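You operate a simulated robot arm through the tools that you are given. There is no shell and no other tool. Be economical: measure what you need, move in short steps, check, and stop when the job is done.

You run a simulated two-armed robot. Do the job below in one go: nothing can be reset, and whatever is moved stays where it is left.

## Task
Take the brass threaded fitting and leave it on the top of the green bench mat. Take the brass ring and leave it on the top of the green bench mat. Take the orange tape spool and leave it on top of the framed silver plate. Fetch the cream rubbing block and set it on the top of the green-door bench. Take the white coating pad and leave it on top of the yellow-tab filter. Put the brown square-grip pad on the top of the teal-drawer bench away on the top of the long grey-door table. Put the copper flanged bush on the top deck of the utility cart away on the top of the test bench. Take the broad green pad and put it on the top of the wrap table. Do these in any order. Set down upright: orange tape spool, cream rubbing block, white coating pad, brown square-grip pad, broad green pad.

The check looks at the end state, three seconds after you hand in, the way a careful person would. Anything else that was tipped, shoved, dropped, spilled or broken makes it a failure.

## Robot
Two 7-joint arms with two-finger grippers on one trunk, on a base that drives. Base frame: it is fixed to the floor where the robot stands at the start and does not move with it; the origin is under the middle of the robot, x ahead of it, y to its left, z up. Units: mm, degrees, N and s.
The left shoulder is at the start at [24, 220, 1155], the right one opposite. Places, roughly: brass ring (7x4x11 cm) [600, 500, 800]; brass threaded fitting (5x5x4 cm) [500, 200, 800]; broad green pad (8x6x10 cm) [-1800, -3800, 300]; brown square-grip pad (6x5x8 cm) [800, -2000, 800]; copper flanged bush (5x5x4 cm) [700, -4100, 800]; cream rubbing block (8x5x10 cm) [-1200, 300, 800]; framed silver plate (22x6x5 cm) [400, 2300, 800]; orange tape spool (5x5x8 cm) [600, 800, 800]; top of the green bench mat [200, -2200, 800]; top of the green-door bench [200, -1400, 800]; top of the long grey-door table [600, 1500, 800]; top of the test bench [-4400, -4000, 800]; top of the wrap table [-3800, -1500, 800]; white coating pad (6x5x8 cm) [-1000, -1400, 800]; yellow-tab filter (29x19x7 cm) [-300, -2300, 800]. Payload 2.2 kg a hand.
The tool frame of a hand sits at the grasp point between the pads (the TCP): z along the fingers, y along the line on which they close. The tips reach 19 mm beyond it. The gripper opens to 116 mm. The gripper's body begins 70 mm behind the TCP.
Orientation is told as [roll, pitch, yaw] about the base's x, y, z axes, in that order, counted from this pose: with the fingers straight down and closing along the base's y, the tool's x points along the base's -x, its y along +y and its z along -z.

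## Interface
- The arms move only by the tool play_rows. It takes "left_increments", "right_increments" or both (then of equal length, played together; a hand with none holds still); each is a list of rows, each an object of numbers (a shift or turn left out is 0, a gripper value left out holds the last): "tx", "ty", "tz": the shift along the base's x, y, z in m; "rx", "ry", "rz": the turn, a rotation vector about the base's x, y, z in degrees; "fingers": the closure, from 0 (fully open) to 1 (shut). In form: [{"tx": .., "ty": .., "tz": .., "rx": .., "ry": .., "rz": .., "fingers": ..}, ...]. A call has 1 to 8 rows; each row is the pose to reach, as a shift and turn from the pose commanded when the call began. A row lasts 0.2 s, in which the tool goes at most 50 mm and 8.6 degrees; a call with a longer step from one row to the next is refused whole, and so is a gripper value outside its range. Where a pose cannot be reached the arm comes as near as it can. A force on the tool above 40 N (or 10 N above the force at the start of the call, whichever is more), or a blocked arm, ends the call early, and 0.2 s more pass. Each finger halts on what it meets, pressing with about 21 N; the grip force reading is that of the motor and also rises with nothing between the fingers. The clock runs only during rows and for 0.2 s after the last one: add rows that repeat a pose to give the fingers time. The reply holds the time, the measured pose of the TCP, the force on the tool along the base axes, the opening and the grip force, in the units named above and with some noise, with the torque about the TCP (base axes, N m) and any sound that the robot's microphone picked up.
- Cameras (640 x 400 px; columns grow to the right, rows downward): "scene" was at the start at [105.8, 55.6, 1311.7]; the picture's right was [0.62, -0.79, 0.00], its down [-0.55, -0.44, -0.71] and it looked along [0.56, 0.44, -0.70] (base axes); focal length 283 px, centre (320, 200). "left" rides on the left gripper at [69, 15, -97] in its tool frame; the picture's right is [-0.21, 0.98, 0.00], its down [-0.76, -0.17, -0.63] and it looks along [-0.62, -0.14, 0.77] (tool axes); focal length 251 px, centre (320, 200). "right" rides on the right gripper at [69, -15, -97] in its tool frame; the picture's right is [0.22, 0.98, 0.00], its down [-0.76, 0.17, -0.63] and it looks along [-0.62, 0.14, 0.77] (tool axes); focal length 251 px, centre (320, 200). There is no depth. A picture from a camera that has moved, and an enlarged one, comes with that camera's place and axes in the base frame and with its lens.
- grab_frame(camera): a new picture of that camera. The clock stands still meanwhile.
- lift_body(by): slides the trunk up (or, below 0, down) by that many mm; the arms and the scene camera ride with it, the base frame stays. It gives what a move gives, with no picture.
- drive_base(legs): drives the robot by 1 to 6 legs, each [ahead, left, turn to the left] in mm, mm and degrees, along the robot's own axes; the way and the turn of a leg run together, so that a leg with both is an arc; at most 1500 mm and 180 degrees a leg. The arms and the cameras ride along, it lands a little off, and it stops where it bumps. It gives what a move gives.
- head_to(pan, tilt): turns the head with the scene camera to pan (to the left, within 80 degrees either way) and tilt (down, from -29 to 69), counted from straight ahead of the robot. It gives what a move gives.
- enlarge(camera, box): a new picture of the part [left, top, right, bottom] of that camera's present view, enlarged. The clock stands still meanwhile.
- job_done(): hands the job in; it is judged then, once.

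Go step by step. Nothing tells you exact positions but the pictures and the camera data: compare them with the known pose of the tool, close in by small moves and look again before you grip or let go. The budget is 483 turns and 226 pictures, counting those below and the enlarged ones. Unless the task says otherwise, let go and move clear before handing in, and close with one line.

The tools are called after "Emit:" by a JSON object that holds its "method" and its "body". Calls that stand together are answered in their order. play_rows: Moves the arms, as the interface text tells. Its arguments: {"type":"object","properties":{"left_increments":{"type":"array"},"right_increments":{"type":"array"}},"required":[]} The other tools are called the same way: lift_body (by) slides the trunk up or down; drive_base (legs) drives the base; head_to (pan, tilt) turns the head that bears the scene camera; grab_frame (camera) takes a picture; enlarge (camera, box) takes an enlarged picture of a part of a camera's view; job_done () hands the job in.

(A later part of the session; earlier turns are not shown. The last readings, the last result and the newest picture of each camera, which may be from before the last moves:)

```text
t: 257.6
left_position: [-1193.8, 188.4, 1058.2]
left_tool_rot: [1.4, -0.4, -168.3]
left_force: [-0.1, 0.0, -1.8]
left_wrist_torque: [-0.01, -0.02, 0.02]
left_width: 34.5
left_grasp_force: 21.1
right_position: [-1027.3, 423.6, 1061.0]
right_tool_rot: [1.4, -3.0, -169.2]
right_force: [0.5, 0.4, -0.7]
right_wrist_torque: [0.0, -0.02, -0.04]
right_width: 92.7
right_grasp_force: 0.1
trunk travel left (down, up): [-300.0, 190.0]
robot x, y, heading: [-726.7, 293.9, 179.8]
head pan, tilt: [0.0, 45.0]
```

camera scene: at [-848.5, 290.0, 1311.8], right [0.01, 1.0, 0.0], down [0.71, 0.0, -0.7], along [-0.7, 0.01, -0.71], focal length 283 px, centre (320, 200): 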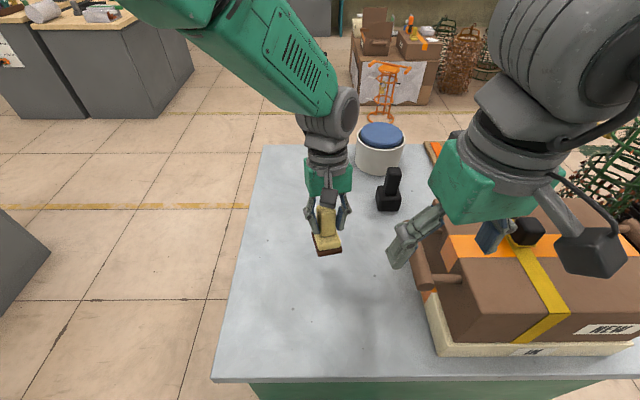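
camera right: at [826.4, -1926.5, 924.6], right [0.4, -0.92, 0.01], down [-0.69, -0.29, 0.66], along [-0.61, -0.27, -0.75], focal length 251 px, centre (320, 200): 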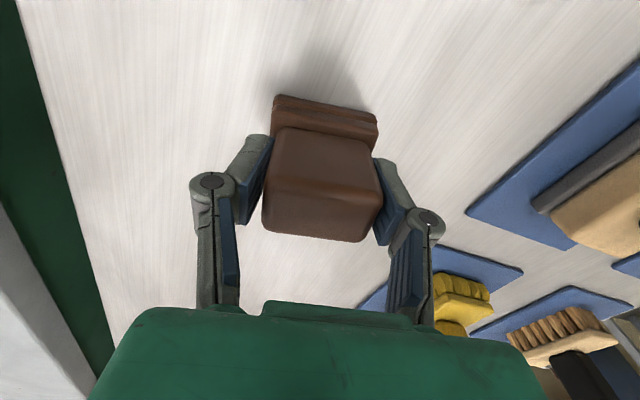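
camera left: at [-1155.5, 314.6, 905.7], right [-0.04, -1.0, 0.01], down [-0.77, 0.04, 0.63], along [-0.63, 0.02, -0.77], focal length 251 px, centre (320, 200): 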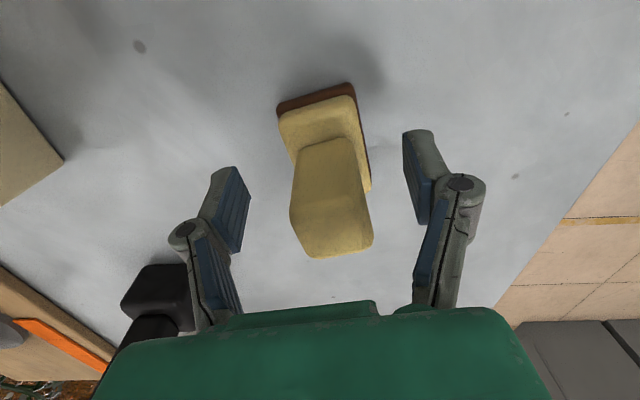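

The block hangs straight now. I'll retract, back away, turn to face -y and drive to the white coating pad.

Emit:
{"method": "play_rows", "body": {"left_increments": [{"tx": 0.04}, {"tx": 0.08}, {"tx": 0.12}, {"tx": 0.16}]}}

Emit:
{"method": "drive_base", "body": {"legs": [[-170, 0, 0], [0, 0, 90], [900, 0, 0]]}}

Emit:
{"method": "head_to", "body": {"pan": 0, "tilt": 35}}

Emit:
{"method": "grab_frame", "body": {"camera": "scene"}}

```text
t: 258.6
left_position: [-1034.9, 188.0, 1058.2]
left_tool_rot: [1.4, -0.4, -168.3]
left_force: [1.0, 0.1, -1.5]
left_wrist_torque: [0.03, 0.02, 0.01]
left_width: 34.5
left_grasp_force: 21.2
right_position: [-1026.5, 422.0, 1062.4]
right_tool_rot: [1.3, -3.0, -169.3]
right_force: [0.5, 0.2, -0.1]
right_wrist_torque: [0.02, 0.01, -0.01]
right_width: 92.7
right_grasp_force: 0.0
trunk travel left (down, up): [-300.0, 190.0]
robot x, y, heading: [-724.2, 292.2, 179.7]
head pan, tilt: [0.0, 45.0]
```

```text
t: 268.3
left_position: [-420.6, -920.6, 1056.9]
left_tool_rot: [1.6, -0.4, -76.4]
left_force: [-0.8, 0.3, -1.0]
left_wrist_torque: [0.02, 0.01, -0.02]
left_width: 34.7
left_grasp_force: 20.9
right_position: [-654.6, -919.6, 1060.5]
right_tool_rot: [1.5, -3.0, -77.4]
right_force: [0.1, 0.1, 0.3]
right_wrist_torque: [-0.01, 0.01, 0.01]
right_width: 92.5
right_grasp_force: 0.0
trunk travel left (down, up): [-300.0, 190.0]
robot x, y, heading: [-531.2, -611.0, -88.6]
head pan, tilt: [0.0, 45.0]
```

```text
t: 269.0
left_position: [-421.1, -918.3, 1058.1]
left_tool_rot: [1.6, -0.4, -76.4]
left_force: [-0.7, 0.0, -0.6]
left_wrist_torque: [0.02, -0.01, 0.01]
left_width: 34.2
left_grasp_force: 20.7
right_position: [-655.2, -919.3, 1061.2]
right_tool_rot: [1.5, -3.1, -77.4]
right_force: [0.5, -0.2, 0.4]
right_wrist_torque: [-0.01, 0.0, 0.01]
right_width: 92.6
right_grasp_force: 0.0
trunk travel left (down, up): [-300.0, 190.0]
robot x, y, heading: [-532.7, -613.1, -88.4]
head pan, tilt: [0.0, 35.0]
```

```text
148 pictures are left
camera scene: at [-529.9, -743.2, 1325.9], right [-1.0, -0.03, 0.0], down [-0.01, 0.58, -0.82], along [0.02, -0.82, -0.58], focal length 283 px, centre (320, 200)
```

scene: 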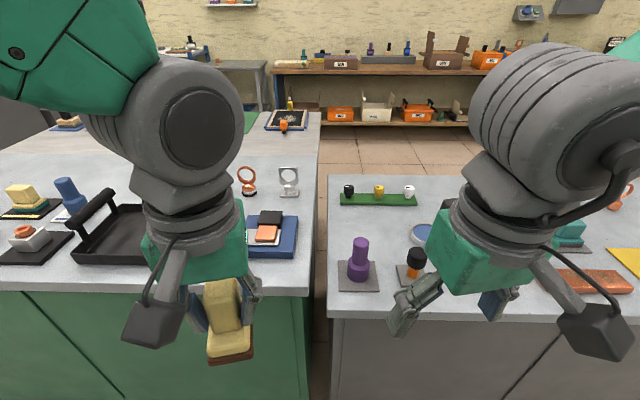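

The grey bench with the white pad is to my right. I'll take the pad first with the right hand, shifting right and ahead a little to see it.

Emit:
{"method": "drive_base", "body": {"legs": [[100, -250, -1.5]]}}

Emit:
{"method": "head_to", "body": {"pan": -5, "tilt": 50}}

Emit:
{"method": "grab_frame", "body": {"camera": "scene"}}

Emit:
{"method": "grab_frame", "body": {"camera": "right"}}

```text
t: 271.0
left_position: [-664.1, -1022.8, 1057.1]
left_tool_rot: [0.7, -0.2, -77.7]
left_force: [-0.2, 0.3, -1.8]
left_wrist_torque: [0.02, 0.03, 0.0]
left_width: 34.6
left_grasp_force: 21.2
right_position: [-897.5, -1017.6, 1062.3]
right_tool_rot: [0.7, -3.0, -78.6]
right_force: [0.5, 0.4, -0.4]
right_wrist_torque: [0.01, 0.02, 0.04]
right_width: 92.9
right_grasp_force: 0.0
trunk travel left (down, up): [-300.0, 190.0]
robot x, y, heading: [-782.3, -717.3, -89.8]
head pan, tilt: [0.0, 35.0]
```

```text
t: 271.7
left_position: [-668.5, -1021.4, 1056.8]
left_tool_rot: [1.0, -0.4, -77.7]
left_force: [0.3, 0.0, -1.1]
left_wrist_torque: [0.03, 0.01, 0.01]
left_width: 34.5
left_grasp_force: 21.2
right_position: [-902.0, -1015.4, 1062.2]
right_tool_rot: [0.9, -3.1, -78.7]
right_force: [0.6, 0.0, 0.1]
right_wrist_torque: [0.0, 0.01, -0.01]
right_width: 93.0
right_grasp_force: 0.1
trunk travel left (down, up): [-300.0, 190.0]
robot x, y, heading: [-780.7, -711.1, -89.6]
head pan, tilt: [-5.0, 50.0]
```

```text
147 pictures are left
camera scene: at [-791.0, -833.9, 1304.3], right [-1.0, 0.09, 0.0], down [0.07, 0.76, -0.64], along [-0.05, -0.64, -0.77], focal length 283 px, centre (320, 200)
```

scene: 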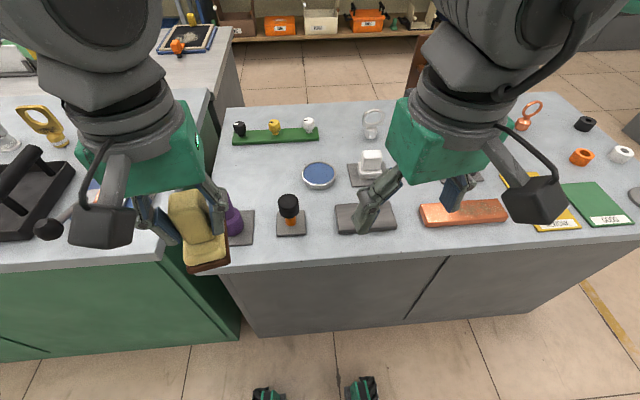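

```text
146 pictures are left
camera right: at [-933.3, -947.2, 1153.3], right [0.92, 0.4, 0.0], down [0.29, -0.68, 0.68], along [0.28, -0.62, -0.74], focal length 251 px, centre (320, 200)
```

right: 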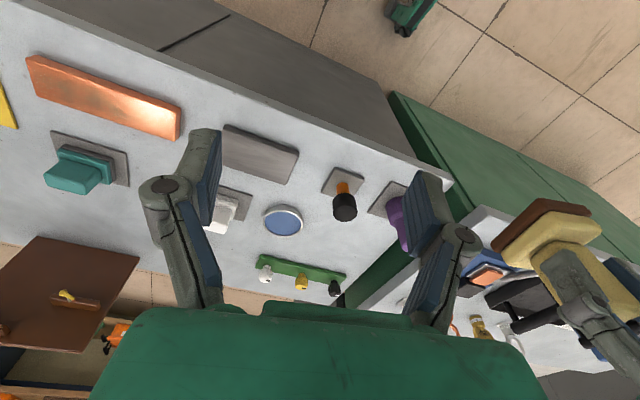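

The white pad is on its grey square at about (-960, -1325). I'll move ahead 130 mm and bring the right hand over it.

Emit:
{"method": "drive_base", "body": {"legs": [[130, 0, 0]]}}

Emit:
{"method": "play_rows", "body": {"right_increments": [{}, {}, {"tx": -0.02, "ty": -0.04, "tz": -0.02}, {"tx": -0.04, "ty": -0.08, "tz": -0.04}, {"tx": -0.06, "ty": -0.12, "tz": -0.06}, {"tx": -0.06, "ty": -0.15, "tz": -0.08}]}}

Emit:
{"method": "grab_frame", "body": {"camera": "right"}}

Emit:
{"method": "grab_frame", "body": {"camera": "scene"}}

```text
t: 273.0
left_position: [-676.9, -1152.2, 1059.1]
left_tool_rot: [1.4, -0.4, -77.7]
left_force: [0.3, 0.1, -2.1]
left_wrist_torque: [0.0, -0.06, 0.01]
left_width: 34.5
left_grasp_force: 20.6
right_position: [-909.3, -1147.2, 1061.7]
right_tool_rot: [1.4, -3.3, -78.8]
right_force: [0.3, 0.4, 0.5]
right_wrist_torque: [0.02, 0.01, -0.02]
right_width: 92.8
right_grasp_force: 0.1
trunk travel left (down, up): [-300.0, 190.0]
robot x, y, heading: [-779.8, -847.7, -89.8]
head pan, tilt: [-5.0, 50.0]
```

```text
t: 274.4
left_position: [-666.3, -1151.3, 1058.2]
left_tool_rot: [1.0, -0.4, -77.7]
left_force: [0.0, -0.7, -1.4]
left_wrist_torque: [0.0, -0.01, 0.03]
left_width: 34.3
left_grasp_force: 20.7
right_position: [-960.5, -1296.4, 983.9]
right_tool_rot: [0.9, -3.3, -78.5]
right_force: [0.2, -0.1, 0.3]
right_wrist_torque: [0.01, 0.06, 0.01]
right_width: 92.7
right_grasp_force: 0.2
trunk travel left (down, up): [-300.0, 190.0]
robot x, y, heading: [-773.6, -847.6, -89.9]
head pan, tilt: [-5.0, 50.0]
```

```text
145 pictures are left
camera right: at [-992.6, -1227.7, 1074.0], right [0.92, 0.4, 0.0], down [0.3, -0.68, 0.68], along [0.28, -0.62, -0.74], focal length 251 px, centre (320, 200)
```

right: 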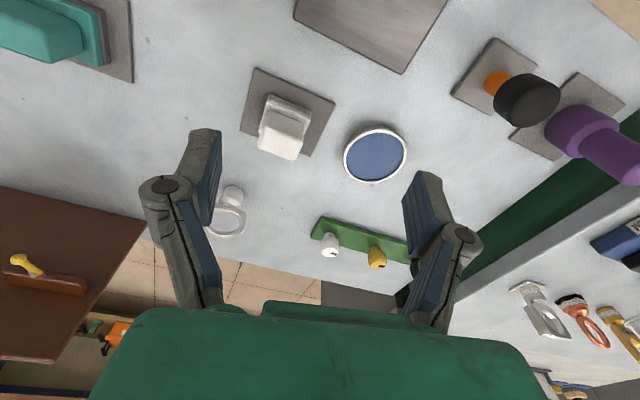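

```text
144 pictures are left
camera scene: at [-783.1, -967.4, 1304.1], right [-1.0, 0.09, 0.0], down [0.06, 0.77, -0.64], along [-0.06, -0.64, -0.77], focal length 283 px, centre (320, 200)
```

scene: 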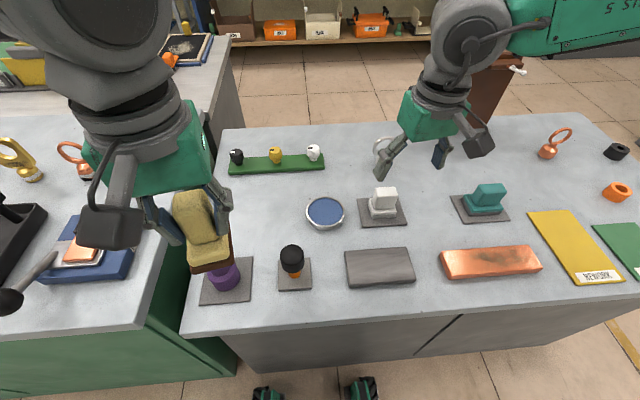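

Emit:
{"method": "enlarge", "body": {"camera": "right", "box": [220, 50, 360, 170]}}

Emit:
{"method": "enlarge", "body": {"camera": "scene", "box": [330, 160, 450, 250]}}

```text
3.33 times, centred on (290, 110) of right
camera zoom: at [-992.6, -1227.7, 1074.0], right [0.92, 0.4, 0.0], down [0.3, -0.68, 0.68], along [0.28, -0.62, -0.74], focal length 838 px, centre (420, 500)
```

zoom: 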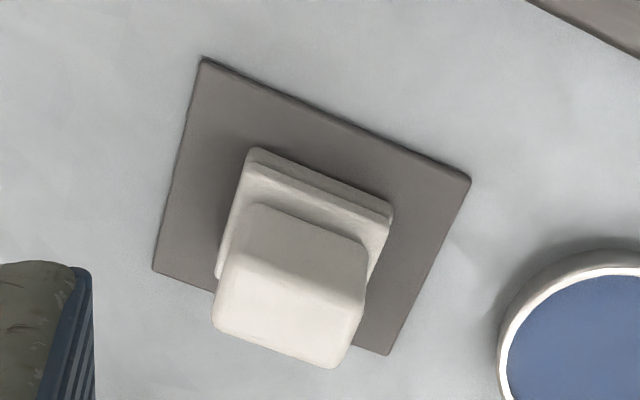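

```text
4.44 times, centred on (390, 205) of scene
camera zoom: at [-783.1, -967.4, 1304.1], right [-1.0, 0.09, 0.0], down [0.06, 0.77, -0.64], along [-0.06, -0.64, -0.77], focal length 1257 px, centre (9, 178)
```

zoom: 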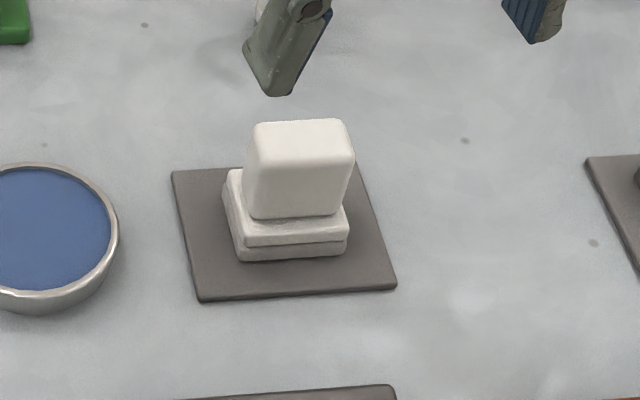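

Triangulating puts the white pad at about (-975, -1381), with its top at 822 and the bench near 745. I'll square the hand up and descend partway.

Emit:
{"method": "play_rows", "body": {"right_increments": [{"tx": -0.005, "ty": -0.03, "rz": -6, "tz": -0.02}, {"tx": -0.01, "ty": -0.06, "rz": -11.5, "tz": -0.05}, {"tx": -0.015, "ty": -0.085, "rz": -11.5, "tz": -0.08}, {"tx": -0.015, "ty": -0.085, "rz": -11.5, "tz": -0.11}, {"tx": -0.015, "ty": -0.085, "rz": -11.5, "tz": -0.11}]}}

Emit:
{"method": "grab_frame", "body": {"camera": "right"}}

Emit:
{"method": "enlarge", "body": {"camera": "scene", "box": [310, 100, 490, 240]}}

```text
t: 275.6
left_position: [-678.7, -1150.0, 1060.2]
left_tool_rot: [1.6, -0.6, -77.9]
left_force: [-0.1, 0.7, -1.4]
left_wrist_torque: [0.02, 0.0, -0.03]
left_width: 34.6
left_grasp_force: 20.5
right_position: [-986.1, -1378.2, 875.1]
right_tool_rot: [1.4, -3.3, -90.3]
right_force: [-0.7, 0.2, 0.0]
right_wrist_torque: [-0.02, 0.0, 0.0]
right_width: 92.7
right_grasp_force: 0.0
trunk travel left (down, up): [-300.0, 190.0]
robot x, y, heading: [-782.0, -846.2, -89.9]
head pan, tilt: [-5.0, 50.0]
```

```text
141 pictures are left
camera right: at [-1005.2, -1305.3, 964.5], right [0.98, 0.21, 0.01], down [0.15, -0.72, 0.68], along [0.15, -0.66, -0.73], focal length 251 px, centre (320, 200)
```

right: 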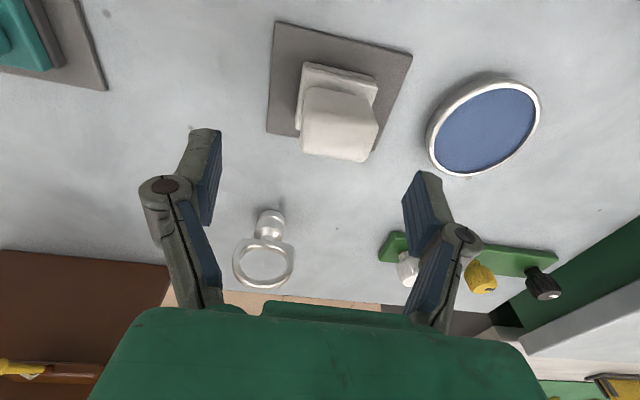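

```text
2.86 times, centred on (400, 170) of scene
camera zoom: at [-790.1, -965.6, 1304.3], right [-1.0, 0.09, 0.0], down [0.06, 0.77, -0.64], along [-0.06, -0.64, -0.77], focal length 808 px, centre (91, 286)
```

zoom: 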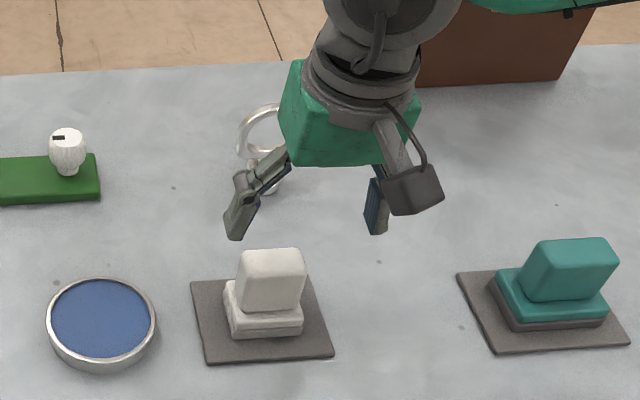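

Emit:
{"method": "play_rows", "body": {"right_increments": [{"tx": 0.01, "ty": -0.003, "tz": -0.025}, {"tx": 0.01, "ty": -0.003, "tz": -0.05}, {"tx": 0.01, "ty": -0.003, "tz": -0.073}, {"tx": 0.01, "ty": -0.003, "tz": -0.073}]}}

Emit:
{"method": "grab_frame", "body": {"camera": "right"}}

```text
t: 276.6
left_position: [-685.4, -1151.3, 1060.4]
left_tool_rot: [1.8, -0.6, -77.7]
left_force: [0.1, 0.9, -0.5]
left_wrist_torque: [0.03, -0.01, -0.02]
left_width: 34.4
left_grasp_force: 21.1
right_position: [-981.9, -1381.1, 797.1]
right_tool_rot: [1.7, -3.2, -90.3]
right_force: [-0.1, 0.6, -0.5]
right_wrist_torque: [-0.03, -0.03, 0.01]
right_width: 92.7
right_grasp_force: 0.0
trunk travel left (down, up): [-300.0, 190.0]
robot x, y, heading: [-783.7, -846.2, -90.0]
head pan, tilt: [-5.0, 50.0]
```

```text
139 pictures are left
camera right: at [-1000.4, -1308.6, 888.4], right [0.98, 0.21, 0.02], down [0.14, -0.72, 0.68], along [0.16, -0.66, -0.73], focal length 251 px, centre (320, 200)
```

right: 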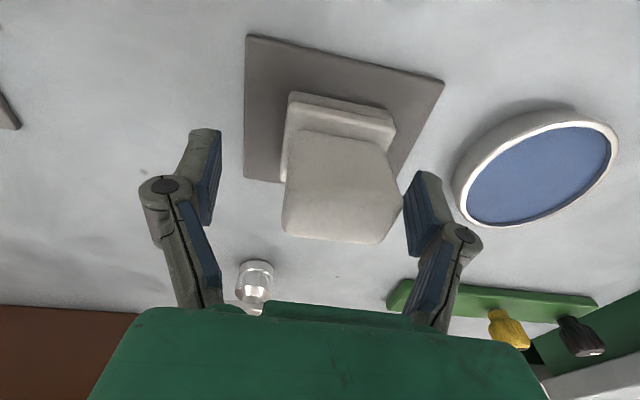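

The pad sits toward the right finger. I'll shift 11 mm in +x and close.

Emit:
{"method": "play_rows", "body": {"right_increments": [{"tx": 0.006}, {"tx": 0.012}, {"tx": 0.012, "fingers": 0.4}, {"tx": 0.012, "fingers": 0.9}, {"tx": 0.012, "fingers": 0.9}, {"tx": 0.012, "fingers": 0.9}]}}

Emit:
{"method": "play_rows", "body": {"right_increments": [{"tz": 0.02}, {"tz": 0.06}, {"tz": 0.1}, {"tz": 0.14}, {"tz": 0.18}, {"tz": 0.22, "ty": 0.03}, {"tz": 0.25, "ty": 0.07}, {"tz": 0.25, "ty": 0.11}]}}

Emit:
{"method": "grab_frame", "body": {"camera": "scene"}}

```text
t: 278.0
left_position: [-674.5, -1150.9, 1057.7]
left_tool_rot: [1.4, -0.5, -77.8]
left_force: [-0.3, 0.4, -2.3]
left_wrist_torque: [0.0, 0.0, -0.03]
left_width: 34.5
left_grasp_force: 20.6
right_position: [-961.0, -1382.5, 800.5]
right_tool_rot: [1.3, -3.2, -90.2]
right_force: [0.6, -0.3, 1.0]
right_wrist_torque: [-0.07, -0.18, 0.04]
right_width: 49.7
right_grasp_force: 21.1
trunk travel left (down, up): [-300.0, 190.0]
robot x, y, heading: [-782.3, -847.1, -90.0]
head pan, tilt: [-5.0, 50.0]
```

```text
t: 279.8
left_position: [-677.4, -1150.0, 1059.5]
left_tool_rot: [1.5, -0.6, -77.7]
left_force: [0.1, 0.0, -1.2]
left_wrist_torque: [0.0, -0.01, 0.04]
left_width: 34.5
left_grasp_force: 20.8
right_position: [-966.9, -1271.8, 1051.1]
right_tool_rot: [1.5, -3.3, -90.3]
right_force: [0.5, 0.2, -0.8]
right_wrist_torque: [0.0, 0.0, 0.0]
right_width: 49.6
right_grasp_force: 21.3
trunk travel left (down, up): [-300.0, 190.0]
robot x, y, heading: [-780.1, -843.5, -90.0]
head pan, tilt: [-5.0, 50.0]
```

```text
138 pictures are left
camera scene: at [-791.9, -964.5, 1304.3], right [-1.0, 0.09, 0.0], down [0.07, 0.76, -0.64], along [-0.05, -0.64, -0.77], focal length 283 px, centre (320, 200)
```

scene: 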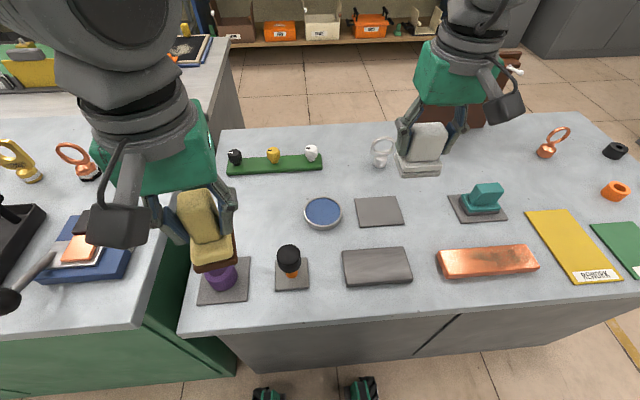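

Both pads are in hand and nothing else moved. I'll drive around to the right end of the green-door bench, where its rear half is clear.

Emit:
{"method": "drive_base", "body": {"legs": [[-245, 0, 0], [0, 0, 90], [1100, 0, 0], [1090, 0, 0], [0, 0, -90], [950, 0, 0]]}}

Emit:
{"method": "head_to", "body": {"pan": -60, "tilt": 35}}

Emit:
{"method": "grab_frame", "body": {"camera": "scene"}}

```text
t: 304.1
left_position: [1483.5, -1846.8, 1058.8]
left_tool_rot: [1.5, -0.4, -78.4]
left_force: [-0.7, 0.1, -1.5]
left_wrist_torque: [0.02, -0.01, 0.04]
left_width: 34.7
left_grasp_force: 21.1
right_position: [1193.8, -1965.1, 1049.8]
right_tool_rot: [1.5, -3.3, -90.8]
right_force: [-0.3, -0.2, -2.6]
right_wrist_torque: [0.0, 0.0, 0.01]
right_width: 49.7
right_grasp_force: 21.3
trunk travel left (down, up): [-300.0, 190.0]
robot x, y, heading: [1383.1, -1542.3, -90.7]
head pan, tilt: [-5.0, 50.0]
```

```text
t: 305.4
left_position: [1482.1, -1843.9, 1059.5]
left_tool_rot: [1.5, -0.7, -78.5]
left_force: [0.5, 0.4, -1.1]
left_wrist_torque: [-0.02, 0.02, -0.02]
left_width: 34.4
left_grasp_force: 20.9
right_position: [1193.0, -1963.5, 1052.0]
right_tool_rot: [1.4, -3.3, -90.9]
right_force: [-0.5, 0.9, -0.7]
right_wrist_torque: [0.01, 0.01, 0.02]
right_width: 49.9
right_grasp_force: 21.2
trunk travel left (down, up): [-300.0, 190.0]
robot x, y, heading: [1381.6, -1541.1, -90.6]
head pan, tilt: [-60.0, 35.0]
```

```text
137 pictures are left
camera scene: at [1301.4, -1626.2, 1326.0], right [-0.49, 0.87, 0.0], down [0.5, 0.29, -0.82], along [-0.71, -0.4, -0.58], focal length 283 px, centre (320, 200)
```

scene: 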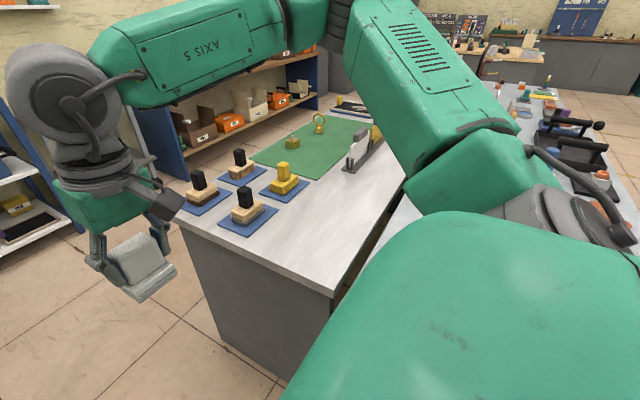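

Emit:
{"method": "drive_base", "body": {"legs": [[0, 0, -90]]}}

Emit:
{"method": "head_to", "body": {"pan": -5, "tilt": 40}}

Emit:
{"method": "grab_frame", "body": {"camera": "scene"}}

```text
t: 309.6
left_position: [1077.6, -1638.5, 1059.9]
left_tool_rot: [1.5, -0.7, -168.7]
left_force: [-0.9, -0.4, -1.4]
left_wrist_torque: [-0.02, -0.01, -0.05]
left_width: 34.3
left_grasp_force: 21.3
right_position: [959.9, -1348.3, 1051.6]
right_tool_rot: [1.4, -3.4, 178.9]
right_force: [0.2, 0.2, -1.7]
right_wrist_torque: [0.01, 0.0, 0.01]
right_width: 50.0
right_grasp_force: 20.8
trunk travel left (down, up): [-300.0, 190.0]
robot x, y, heading: [1380.1, -1540.6, 179.1]
head pan, tilt: [-60.0, 35.0]
```

```text
t: 310.8
left_position: [1079.3, -1639.7, 1059.0]
left_tool_rot: [1.4, -0.9, -168.7]
left_force: [0.2, 0.1, -1.6]
left_wrist_torque: [-0.02, -0.03, 0.0]
left_width: 34.5
left_grasp_force: 21.3
right_position: [962.2, -1349.3, 1051.5]
right_tool_rot: [1.4, -3.6, 178.8]
right_force: [0.3, -0.1, -1.4]
right_wrist_torque: [0.01, 0.03, 0.02]
right_width: 49.9
right_grasp_force: 21.1
trunk travel left (down, up): [-300.0, 190.0]
robot x, y, heading: [1379.9, -1534.6, 179.2]
head pan, tilt: [-5.0, 40.0]
```

```text
136 pictures are left
camera scene: at [1253.4, -1528.8, 1318.4], right [0.1, 0.99, 0.0], down [0.64, -0.07, -0.76], along [-0.76, 0.08, -0.65], focal length 283 px, centre (320, 200)
```

scene: 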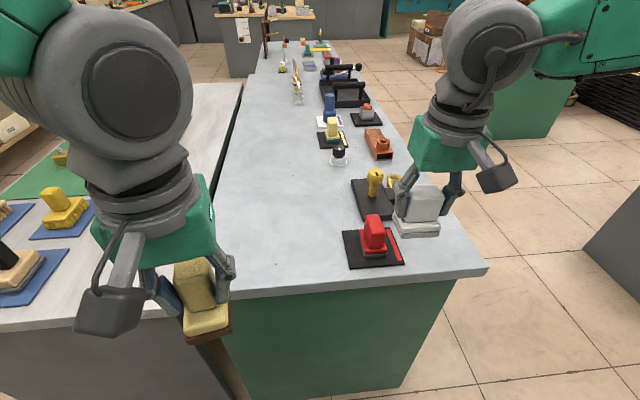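

There is plenty of free area. A brown strip shows below the block, so I'll check what that is.

Emit:
{"method": "enlarge", "body": {"camera": "scene", "box": [120, 240, 320, 400]}}

Emit:
{"method": "grab_frame", "body": {"camera": "left"}}

```text
2.50 times, centred on (220, 320) of scene
camera zoom: at [1253.4, -1528.8, 1318.4], right [0.1, 0.99, 0.0], down [0.64, -0.07, -0.76], along [-0.76, 0.08, -0.65], focal length 707 px, centre (570, -100)
```

zoom: 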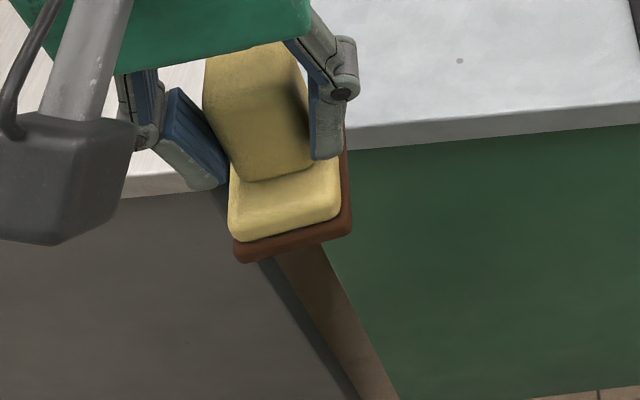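

```text
134 pictures are left
camera left: at [1150.4, -1638.6, 1156.4], right [-0.02, -1.0, 0.03], down [-0.77, 0.03, 0.64], along [-0.64, -0.01, -0.77], focal length 251 px, centre (320, 200)
```

left: 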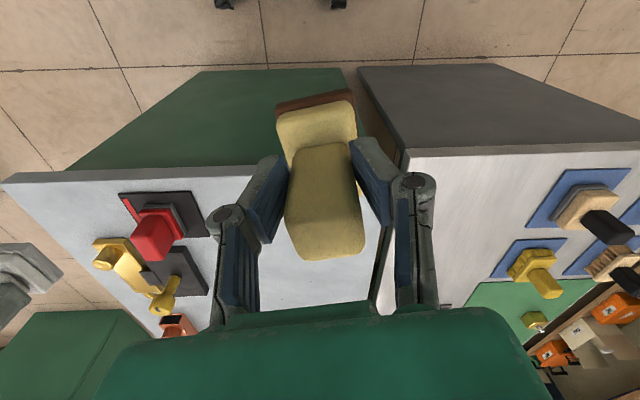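

That is just the gap between the benches. I'll move in 195 mm, shift right 70, and place the block near (800, -1555).

Emit:
{"method": "drive_base", "body": {"legs": [[195, -70, 0.8]]}}

Emit:
{"method": "play_rows", "body": {"left_increments": [{}, {}, {}, {}]}}

Emit:
{"method": "grab_frame", "body": {"camera": "scene"}}

```text
t: 312.5
left_position: [887.1, -1573.6, 1060.5]
left_tool_rot: [1.4, -0.7, -167.9]
left_force: [-0.4, 0.7, -0.7]
left_wrist_torque: [0.02, -0.01, 0.01]
left_width: 34.2
left_grasp_force: 21.1
right_position: [763.7, -1283.7, 1051.3]
right_tool_rot: [1.4, -3.5, 179.7]
right_force: [0.0, 0.8, -2.2]
right_wrist_torque: [0.03, 0.0, 0.02]
right_width: 49.9
right_grasp_force: 20.6
trunk travel left (down, up): [-300.0, 190.0]
robot x, y, heading: [1180.1, -1471.5, -180.0]
head pan, tilt: [-5.0, 40.0]
```

```text
t: 313.5
left_position: [889.0, -1571.1, 1060.9]
left_tool_rot: [1.5, -0.8, -167.8]
left_force: [0.1, 0.9, -2.6]
left_wrist_torque: [-0.01, -0.02, -0.04]
left_width: 34.7
left_grasp_force: 21.0
right_position: [765.9, -1283.4, 1052.3]
right_tool_rot: [1.5, -3.6, 179.7]
right_force: [0.4, 0.1, -1.7]
right_wrist_torque: [0.01, 0.0, -0.03]
right_width: 49.7
right_grasp_force: 21.1
trunk travel left (down, up): [-300.0, 190.0]
robot x, y, heading: [1188.7, -1471.5, -179.8]
head pan, tilt: [-5.0, 40.0]
```

```text
133 pictures are left
camera scene: at [1059.5, -1458.9, 1318.4], right [0.09, 1.0, 0.0], down [0.64, -0.06, -0.76], along [-0.76, 0.06, -0.65], focal length 283 px, centre (320, 200)
```

scene: 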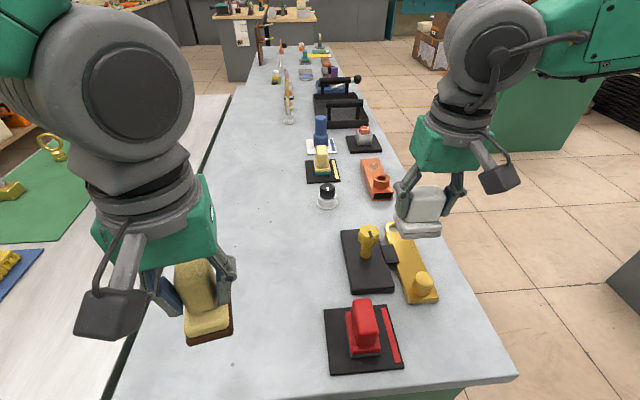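

Emit:
{"method": "play_rows", "body": {"left_increments": [{"tx": -0.03, "ty": 0.005, "tz": -0.03}, {"tx": -0.06, "ty": 0.01, "tz": -0.06}, {"tx": -0.085, "ty": 0.01, "tz": -0.1}, {"tx": -0.085, "ty": 0.01, "tz": -0.14}, {"tx": -0.085, "ty": 0.01, "tz": -0.16}, {"tx": -0.085, "ty": 0.01, "tz": -0.16}]}}

Emit:
{"method": "enlarge", "body": {"camera": "scene", "box": [120, 160, 320, 320]}}

```text
t: 314.9
left_position: [795.5, -1560.7, 913.5]
left_tool_rot: [-0.5, -1.7, -166.8]
left_force: [-1.1, 0.1, -0.3]
left_wrist_torque: [0.02, -0.03, 0.04]
left_width: 34.3
left_grasp_force: 20.6
right_position: [766.7, -1284.2, 1053.7]
right_tool_rot: [1.4, -3.6, 179.6]
right_force: [1.1, -0.5, -2.1]
right_wrist_torque: [0.03, 0.05, 0.01]
right_width: 50.0
right_grasp_force: 21.0
trunk travel left (down, up): [-300.0, 190.0]
robot x, y, heading: [1186.4, -1468.0, -180.0]
head pan, tilt: [-5.0, 40.0]
```

```text
2.50 times, centred on (220, 240) of scene
camera zoom: at [1058.1, -1459.4, 1318.3], right [0.09, 1.0, 0.0], down [0.64, -0.06, -0.76], along [-0.76, 0.06, -0.65], focal length 707 px, centre (570, 100)
```

zoom: 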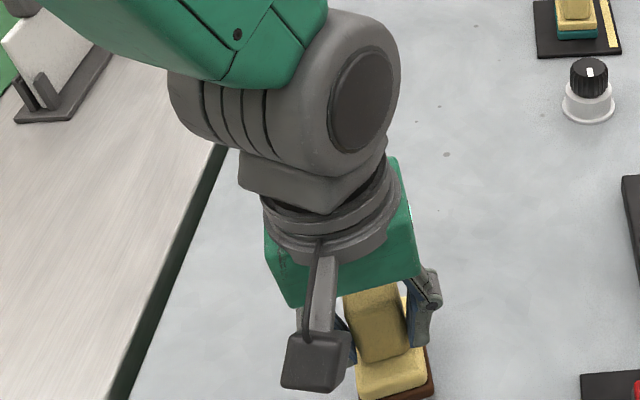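

Emit:
{"method": "play_rows", "body": {"left_increments": [{"tz": -0.01}, {"tz": -0.02}, {"tz": -0.03}, {"tz": -0.035}, {"tz": -0.04}, {"tz": -0.04}]}}

```text
t: 316.3
left_position: [791.2, -1562.3, 876.7]
left_tool_rot: [-2.0, -0.8, -165.0]
left_force: [-4.6, 7.3, 20.0]
left_wrist_torque: [0.16, 0.19, 0.01]
left_width: 35.1
left_grasp_force: 21.4
right_position: [767.9, -1283.0, 1053.3]
right_tool_rot: [1.5, -3.6, 179.7]
right_force: [-0.8, -0.8, -1.2]
right_wrist_torque: [0.01, 0.02, -0.03]
right_width: 49.8
right_grasp_force: 21.4
trunk travel left (down, up): [-300.0, 190.0]
robot x, y, heading: [1188.2, -1470.7, -180.0]
head pan, tilt: [-5.0, 40.0]
```

Contact with the bench (top near 802). Releasing and lifting.

Emit:
{"method": "play_rows", "body": {"left_increments": [{"tz": -0.036}, {"tz": -0.036, "fingers": 0.55}, {"tz": -0.036, "fingers": 0.4}, {"tz": -0.03, "fingers": 0.35}, {"tz": 0.01}, {"tz": 0.05}, {"tz": 0.09}, {"tz": 0.12}]}}

```text
t: 316.6
left_position: [791.8, -1564.3, 872.0]
left_tool_rot: [-2.6, -1.2, -164.8]
left_force: [4.9, 10.4, 33.5]
left_wrist_torque: [-0.31, -0.03, -0.01]
left_width: 36.6
left_grasp_force: 21.4
right_position: [770.3, -1286.1, 1054.4]
right_tool_rot: [1.2, -3.9, 179.7]
right_force: [0.8, -0.9, -1.4]
right_wrist_torque: [0.02, -0.04, 0.0]
right_width: 49.9
right_grasp_force: 21.4
trunk travel left (down, up): [-300.0, 190.0]
robot x, y, heading: [1186.3, -1469.5, -180.1]
head pan, tilt: [-5.0, 40.0]
stopped in row 1 (left hand): the force on the tool passed its limit at 126 N (the readings are from after the stop); the commanded pose is now the measured one
```

I entered the shift relative to the wrong pose and pressed down hard for an instant. Easing up now, then checking.

Emit:
{"method": "play_rows", "body": {"left_increments": [{"tz": 0.004}, {"tz": 0.004}]}}

Emit:
{"method": "grab_frame", "body": {"camera": "left"}}

Emit:
{"method": "enlarge", "body": {"camera": "scene", "box": [140, 220, 300, 340]}}

```text
t: 317.2
left_position: [791.6, -1566.2, 872.6]
left_tool_rot: [-2.3, -0.8, -164.7]
left_force: [-1.2, 5.0, 13.1]
left_wrist_torque: [-0.15, 0.31, -0.13]
left_width: 34.7
left_grasp_force: 20.5
right_position: [768.5, -1286.5, 1054.0]
right_tool_rot: [1.2, -3.8, 179.8]
right_force: [0.4, 0.0, -1.0]
right_wrist_torque: [0.01, 0.03, -0.02]
right_width: 49.9
right_grasp_force: 21.4
trunk travel left (down, up): [-300.0, 190.0]
robot x, y, heading: [1189.2, -1470.8, -180.1]
head pan, tilt: [-5.0, 40.0]
```

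```text
131 pictures are left
camera left: at [864.2, -1566.9, 967.6], right [0.05, -1.0, -0.04], down [-0.76, -0.06, 0.65], along [-0.65, 0.0, -0.76], focal length 251 px, centre (320, 200)
```

left: 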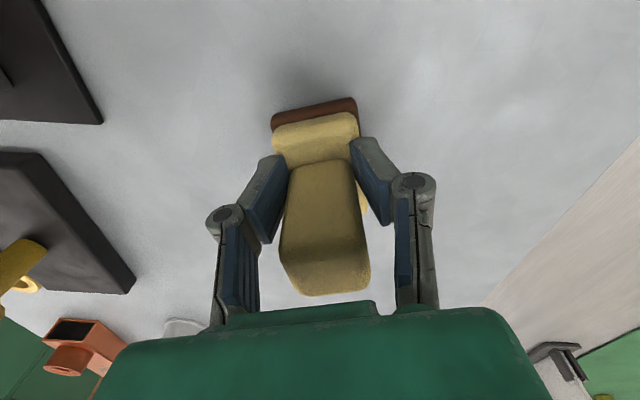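

```text
3.33 times, centred on (220, 280) of scene
camera zoom: at [1059.1, -1457.2, 1318.4], right [0.09, 1.0, 0.0], down [0.64, -0.06, -0.76], along [-0.76, 0.06, -0.65], focal length 943 px, centre (653, -67)
```

zoom: 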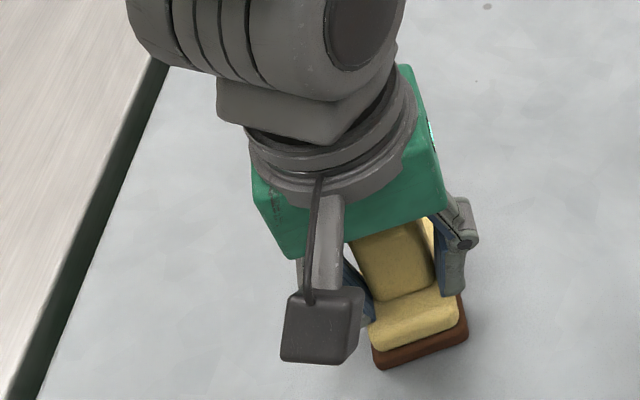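

The block looks intact and flat. Opening now and lifting.

Emit:
{"method": "play_rows", "body": {"left_increments": [{"tz": 0.001, "fingers": 0.65}, {"tz": 0.001, "fingers": 0.55}, {"tz": 0.001, "fingers": 0.4}, {"tz": 0.01, "fingers": 0.35}, {"tz": 0.05}, {"tz": 0.09}, {"tz": 0.12}]}}

Emit:
{"method": "enlarge", "body": {"camera": "scene", "box": [140, 220, 300, 340]}}

```text
t: 318.8
left_position: [792.2, -1568.4, 992.3]
left_tool_rot: [-2.3, -0.8, -164.8]
left_force: [0.3, 0.6, -0.1]
left_wrist_torque: [0.02, -0.01, 0.02]
left_width: 75.5
left_grasp_force: 0.0
right_position: [770.5, -1286.8, 1054.0]
right_tool_rot: [1.2, -3.8, 179.7]
right_force: [-0.2, 0.7, -0.7]
right_wrist_torque: [0.0, 0.0, -0.03]
right_width: 49.8
right_grasp_force: 21.3
trunk travel left (down, up): [-300.0, 190.0]
robot x, y, heading: [1186.5, -1471.1, -180.0]
head pan, tilt: [-5.0, 40.0]
```

```text
3.33 times, centred on (220, 280) of scene
camera zoom: at [1059.3, -1459.4, 1318.5], right [0.09, 1.0, 0.0], down [0.64, -0.06, -0.76], along [-0.76, 0.07, -0.65], focal length 943 px, centre (653, -67)
```

zoom: 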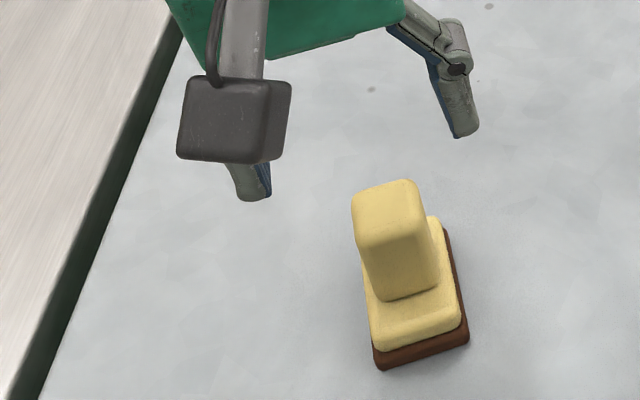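

The cream block stands upright on the green-door bench. Next, the white pad goes to the yellow-tab filter: drive back around to the south side of the teal-drawer bench.

Emit:
{"method": "play_rows", "body": {"left_increments": [{"tx": 0.04, "tz": 0.02}, {"tx": 0.08, "tz": 0.04}, {"tx": 0.11, "ty": -0.02, "tz": 0.06}]}}

Emit:
{"method": "drive_base", "body": {"legs": [[-215, 0, 0], [0, 0, 90], [1400, 0, 0], [0, 0, -90], [900, 0, 0], [920, 0, 0]]}}

Emit:
{"method": "head_to", "body": {"pan": 0, "tilt": 25}}

Emit:
{"method": "grab_frame", "body": {"camera": "scene"}}

Emit:
{"method": "head_to", "body": {"pan": 50, "tilt": 25}}

Emit:
{"method": "grab_frame", "body": {"camera": "scene"}}

```text
t: 319.6
left_position: [899.3, -1591.0, 1052.3]
left_tool_rot: [-2.5, -0.7, -164.8]
left_force: [0.2, 0.5, -0.4]
left_wrist_torque: [-0.01, 0.0, 0.03]
left_width: 75.2
left_grasp_force: 0.1
right_position: [767.1, -1291.8, 1053.6]
right_tool_rot: [1.0, -3.7, 179.7]
right_force: [1.7, 0.5, -1.9]
right_wrist_torque: [0.04, 0.02, -0.01]
right_width: 50.1
right_grasp_force: 21.0
trunk travel left (down, up): [-300.0, 190.0]
robot x, y, heading: [1184.7, -1468.4, -180.1]
head pan, tilt: [-5.0, 40.0]
```

```text
t: 344.4
left_position: [-694.7, -3047.1, 1051.9]
left_tool_rot: [-2.3, -0.8, -163.0]
left_force: [-0.7, -0.6, 0.4]
left_wrist_torque: [0.0, 0.03, 0.03]
left_width: 75.4
left_grasp_force: 0.0
right_position: [-834.6, -2750.9, 1054.4]
right_tool_rot: [1.3, -3.7, -178.6]
right_force: [0.1, -0.3, -1.7]
right_wrist_torque: [-0.01, -0.06, 0.0]
right_width: 49.8
right_grasp_force: 20.6
trunk travel left (down, up): [-300.0, 190.0]
robot x, y, heading: [-412.9, -2922.0, -178.3]
head pan, tilt: [-5.0, 40.0]
```

```text
t: 345.1
left_position: [-691.9, -3047.9, 1053.4]
left_tool_rot: [-2.3, -0.9, -163.0]
left_force: [0.5, -0.1, 0.3]
left_wrist_torque: [0.04, 0.0, -0.02]
left_width: 75.5
left_grasp_force: 0.0
right_position: [-833.2, -2752.1, 1055.3]
right_tool_rot: [1.2, -3.7, -178.6]
right_force: [0.4, 1.4, -0.6]
right_wrist_torque: [0.03, 0.0, -0.02]
right_width: 50.1
right_grasp_force: 20.5
trunk travel left (down, up): [-300.0, 190.0]
robot x, y, heading: [-410.9, -2917.7, -178.2]
head pan, tilt: [0.0, 25.0]
```

```text
128 pictures are left
camera scene: at [-546.8, -2924.7, 1341.7], right [-0.03, 1.0, 0.0], down [0.43, 0.01, -0.9], along [-0.9, -0.03, -0.43], focal length 283 px, centre (320, 200)
```

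scene: 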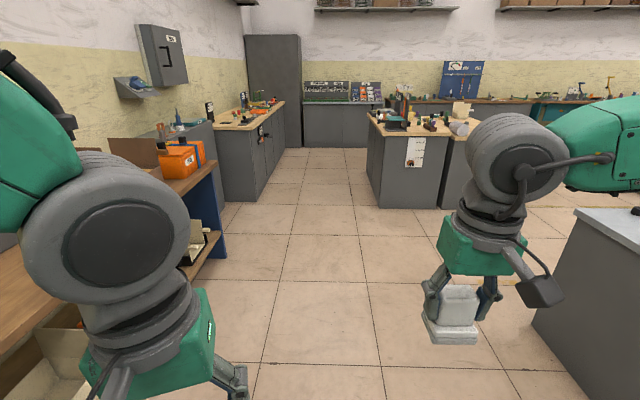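

```text
t: 346.3
left_position: [-692.5, -3047.5, 1052.2]
left_tool_rot: [-2.3, -0.9, -163.0]
left_force: [0.2, -0.1, -0.7]
left_wrist_torque: [0.01, 0.01, -0.02]
left_width: 75.3
left_grasp_force: 0.1
right_position: [-832.5, -2752.0, 1054.5]
right_tool_rot: [1.2, -3.8, -178.6]
right_force: [0.2, -0.4, -2.1]
right_wrist_torque: [0.02, 0.0, -0.03]
right_width: 49.7
right_grasp_force: 20.9
trunk travel left (down, up): [-300.0, 190.0]
robot x, y, heading: [-411.3, -2917.1, -178.2]
head pan, tilt: [50.0, 25.0]
```

```text
127 pictures are left
camera scene: at [-511.8, -2994.0, 1341.9], right [-0.79, 0.62, 0.0], down [0.26, 0.33, -0.91], along [-0.56, -0.71, -0.42], focal length 283 px, centre (320, 200)
```

scene: 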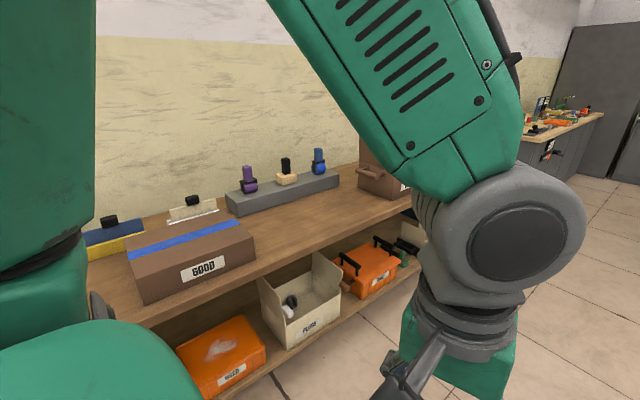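

South of me is the packing shelf, with a green pad on its lower deck near (-1720, -3750). Now I'll turn to face the filter and approach.

Emit:
{"method": "drive_base", "body": {"legs": [[0, 0, -91], [190, 0, 0]]}}

Emit:
{"method": "head_to", "body": {"pan": -10, "tilt": 48}}

Emit:
{"method": "grab_frame", "body": {"camera": "scene"}}

```text
t: 351.6
left_position: [-562.5, -2455.6, 1052.7]
left_tool_rot: [-2.4, -0.9, 109.5]
left_force: [-1.1, 0.0, -0.5]
left_wrist_torque: [-0.02, 0.03, 0.01]
left_width: 75.5
left_grasp_force: 0.0
right_position: [-274.2, -2300.7, 1054.4]
right_tool_rot: [1.3, -3.8, 94.0]
right_force: [0.9, -0.2, -1.7]
right_wrist_torque: [-0.06, 0.0, 0.05]
right_width: 49.7
right_grasp_force: 20.9
trunk travel left (down, up): [-300.0, 190.0]
robot x, y, heading: [-426.0, -2730.8, 94.2]
head pan, tilt: [50.0, 25.0]
```

```text
t: 352.9
left_position: [-563.7, -2458.4, 1052.5]
left_tool_rot: [-2.4, -1.0, 109.4]
left_force: [-0.1, -0.4, -0.1]
left_wrist_torque: [0.03, -0.01, 0.03]
left_width: 75.4
left_grasp_force: 0.1
right_position: [-274.9, -2304.1, 1055.6]
right_tool_rot: [1.2, -3.9, 93.9]
right_force: [0.3, -0.2, -0.9]
right_wrist_torque: [0.01, -0.01, 0.02]
right_width: 50.0
right_grasp_force: 20.9
trunk travel left (down, up): [-300.0, 190.0]
robot x, y, heading: [-428.8, -2732.3, 94.3]
head pan, tilt: [-10.0, 48.0]
```

```text
126 pictures are left
camera scene: at [-420.3, -2611.1, 1307.0], right [1.0, -0.1, 0.0], down [-0.07, -0.74, -0.67], along [0.06, 0.66, -0.75], focal length 283 px, centre (320, 200)
```

scene: 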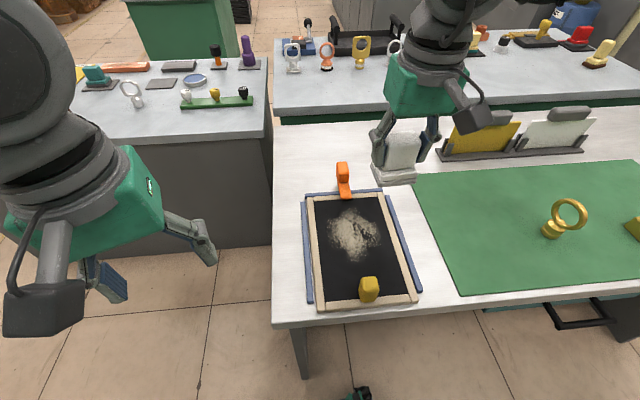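

Emit:
{"method": "enlarge", "body": {"camera": "scene", "box": [280, 150, 440, 320]}}

```text
2.35 times, centred on (360, 235) of scene
camera zoom: at [-420.3, -2611.1, 1307.0], right [1.0, -0.1, 0.0], down [-0.07, -0.74, -0.67], along [0.06, 0.66, -0.75], focal length 665 px, centre (226, 118)
```

zoom: 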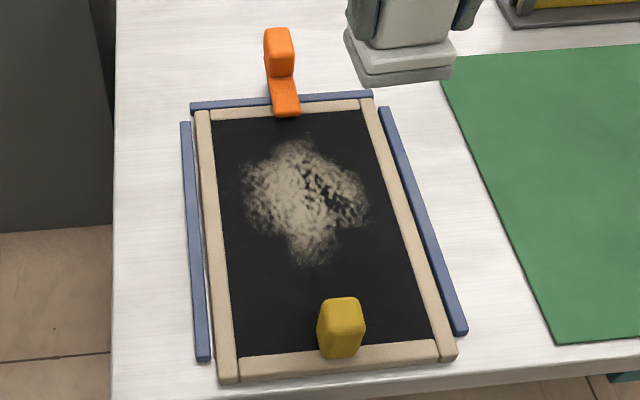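

I'll set the pad on the bare mesh left of the yellow tab, at about (-358, -2352), clear of the powder.

Emit:
{"method": "play_rows", "body": {"right_increments": [{"tx": -0.03, "ty": -0.015, "rz": -3.5}, {"tx": -0.06, "ty": -0.03, "rz": -3.5, "tz": -0.02}, {"tx": -0.083, "ty": -0.047, "rz": -3.5, "tz": -0.05}, {"tx": -0.083, "ty": -0.047, "rz": -3.5, "tz": -0.09}, {"tx": -0.083, "ty": -0.047, "rz": -3.5, "tz": -0.13}, {"tx": -0.083, "ty": -0.047, "rz": -3.5, "tz": -0.17}, {"tx": -0.083, "ty": -0.047, "rz": -3.5, "tz": -0.185}, {"tx": -0.083, "ty": -0.047, "rz": -3.5, "tz": -0.185}]}}

Emit:
{"method": "enlarge", "body": {"camera": "scene", "box": [280, 150, 440, 320]}}

Emit:
{"method": "grab_frame", "body": {"camera": "right"}}

```text
t: 354.7
left_position: [-565.8, -2458.0, 1053.0]
left_tool_rot: [-2.5, -1.0, 109.5]
left_force: [-0.3, 0.6, -1.0]
left_wrist_torque: [0.01, 0.01, -0.05]
left_width: 75.3
left_grasp_force: 0.1
right_position: [-358.0, -2352.5, 868.9]
right_tool_rot: [1.3, -3.9, 90.5]
right_force: [0.6, 0.4, -1.4]
right_wrist_torque: [0.0, -0.01, 0.0]
right_width: 49.5
right_grasp_force: 21.2
trunk travel left (down, up): [-300.0, 190.0]
robot x, y, heading: [-425.3, -2732.0, 94.4]
head pan, tilt: [-10.0, 48.0]
```

```text
2.35 times, centred on (360, 235) of scene
camera zoom: at [-421.9, -2611.2, 1307.0], right [1.0, -0.1, 0.0], down [-0.07, -0.74, -0.67], along [0.07, 0.66, -0.75], focal length 665 px, centre (226, 118)
```

zoom: 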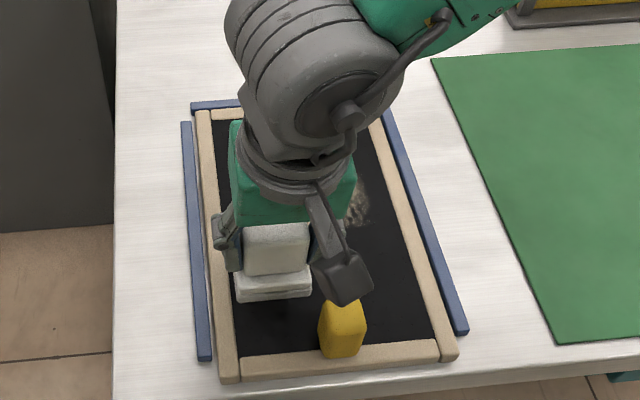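

```text
123 pictures are left
camera right: at [-340.9, -2428.9, 958.6], right [-0.97, -0.22, 0.01], down [-0.16, 0.71, 0.69], along [-0.16, 0.67, -0.73], focal length 251 px, centre (320, 200)
```

right: 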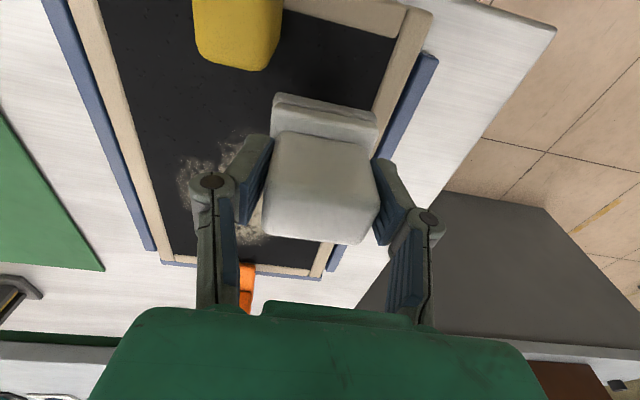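

The pad is close to the left frame rail. I'll shift it 12 mm right and 6 mm back, then lower to contact.

Emit:
{"method": "play_rows", "body": {"right_increments": [{"tx": 0.006, "ty": 0.003}, {"tx": 0.012, "ty": 0.006}, {"tx": 0.012, "ty": 0.006, "tz": -0.01}, {"tx": 0.012, "ty": 0.006, "tz": -0.018}, {"tx": 0.012, "ty": 0.006, "tz": -0.024}, {"tx": 0.012, "ty": 0.006, "tz": -0.028}, {"tx": 0.012, "ty": 0.006, "tz": -0.028}]}}

Emit:
{"method": "grab_frame", "body": {"camera": "right"}}

```text
t: 356.3
left_position: [-565.4, -2458.2, 1052.4]
left_tool_rot: [-2.4, -1.0, 109.4]
left_force: [0.0, 0.3, 0.3]
left_wrist_torque: [-0.01, -0.01, 0.03]
left_width: 75.4
left_grasp_force: 0.1
right_position: [-346.2, -2344.4, 844.1]
right_tool_rot: [1.4, -4.0, 90.4]
right_force: [1.0, 1.6, 13.9]
right_wrist_torque: [0.06, -0.01, 0.05]
right_width: 50.1
right_grasp_force: 20.8
trunk travel left (down, up): [-300.0, 190.0]
robot x, y, heading: [-426.2, -2732.9, 94.1]
head pan, tilt: [-10.0, 48.0]
```

```text
122 pictures are left
camera right: at [-330.0, -2422.7, 932.2], right [-0.97, -0.22, 0.01], down [-0.16, 0.71, 0.69], along [-0.16, 0.67, -0.73], focal length 251 px, centre (320, 200)
```

right: 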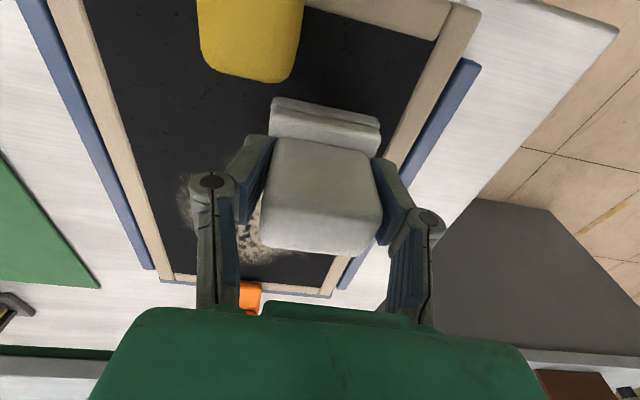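

Emit:
{"method": "play_rows", "body": {"right_increments": [{"tz": 0.002}, {"tz": 0.002, "fingers": 0.5}, {"tz": 0.002, "fingers": 0.42}, {"tz": 0.01, "fingers": 0.42}, {"tz": 0.05}, {"tz": 0.1}, {"tz": 0.15}, {"tz": 0.2}]}}

Emit:
{"method": "enlarge", "body": {"camera": "scene", "box": [280, 150, 440, 320]}}

```text
t: 358.1
left_position: [-565.4, -2459.5, 1054.1]
left_tool_rot: [-2.4, -1.2, 109.5]
left_force: [-0.1, -0.3, 0.7]
left_wrist_torque: [0.02, 0.02, 0.01]
left_width: 75.2
left_grasp_force: 0.1
right_position: [-346.9, -2343.7, 1044.5]
right_tool_rot: [1.2, -3.9, 90.5]
right_force: [0.3, 0.3, 0.3]
right_wrist_torque: [0.02, -0.01, 0.05]
right_width: 67.3
right_grasp_force: 0.0
trunk travel left (down, up): [-300.0, 190.0]
robot x, y, heading: [-429.9, -2732.8, 94.1]
head pan, tilt: [-10.0, 48.0]
```

```text
2.35 times, centred on (360, 235) of scene
camera zoom: at [-420.9, -2612.5, 1307.2], right [1.0, -0.1, 0.0], down [-0.07, -0.74, -0.67], along [0.07, 0.66, -0.74], focal length 665 px, centre (226, 118)
```

zoom: 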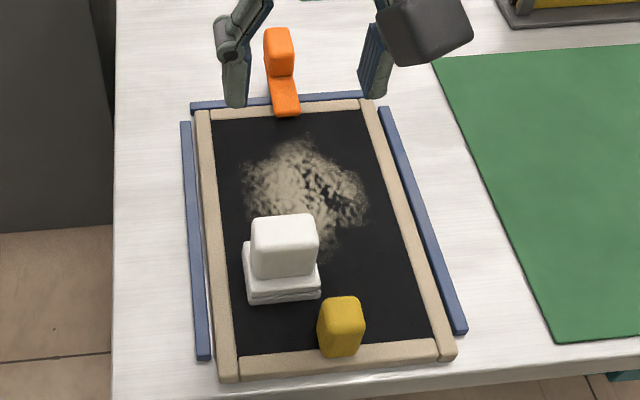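

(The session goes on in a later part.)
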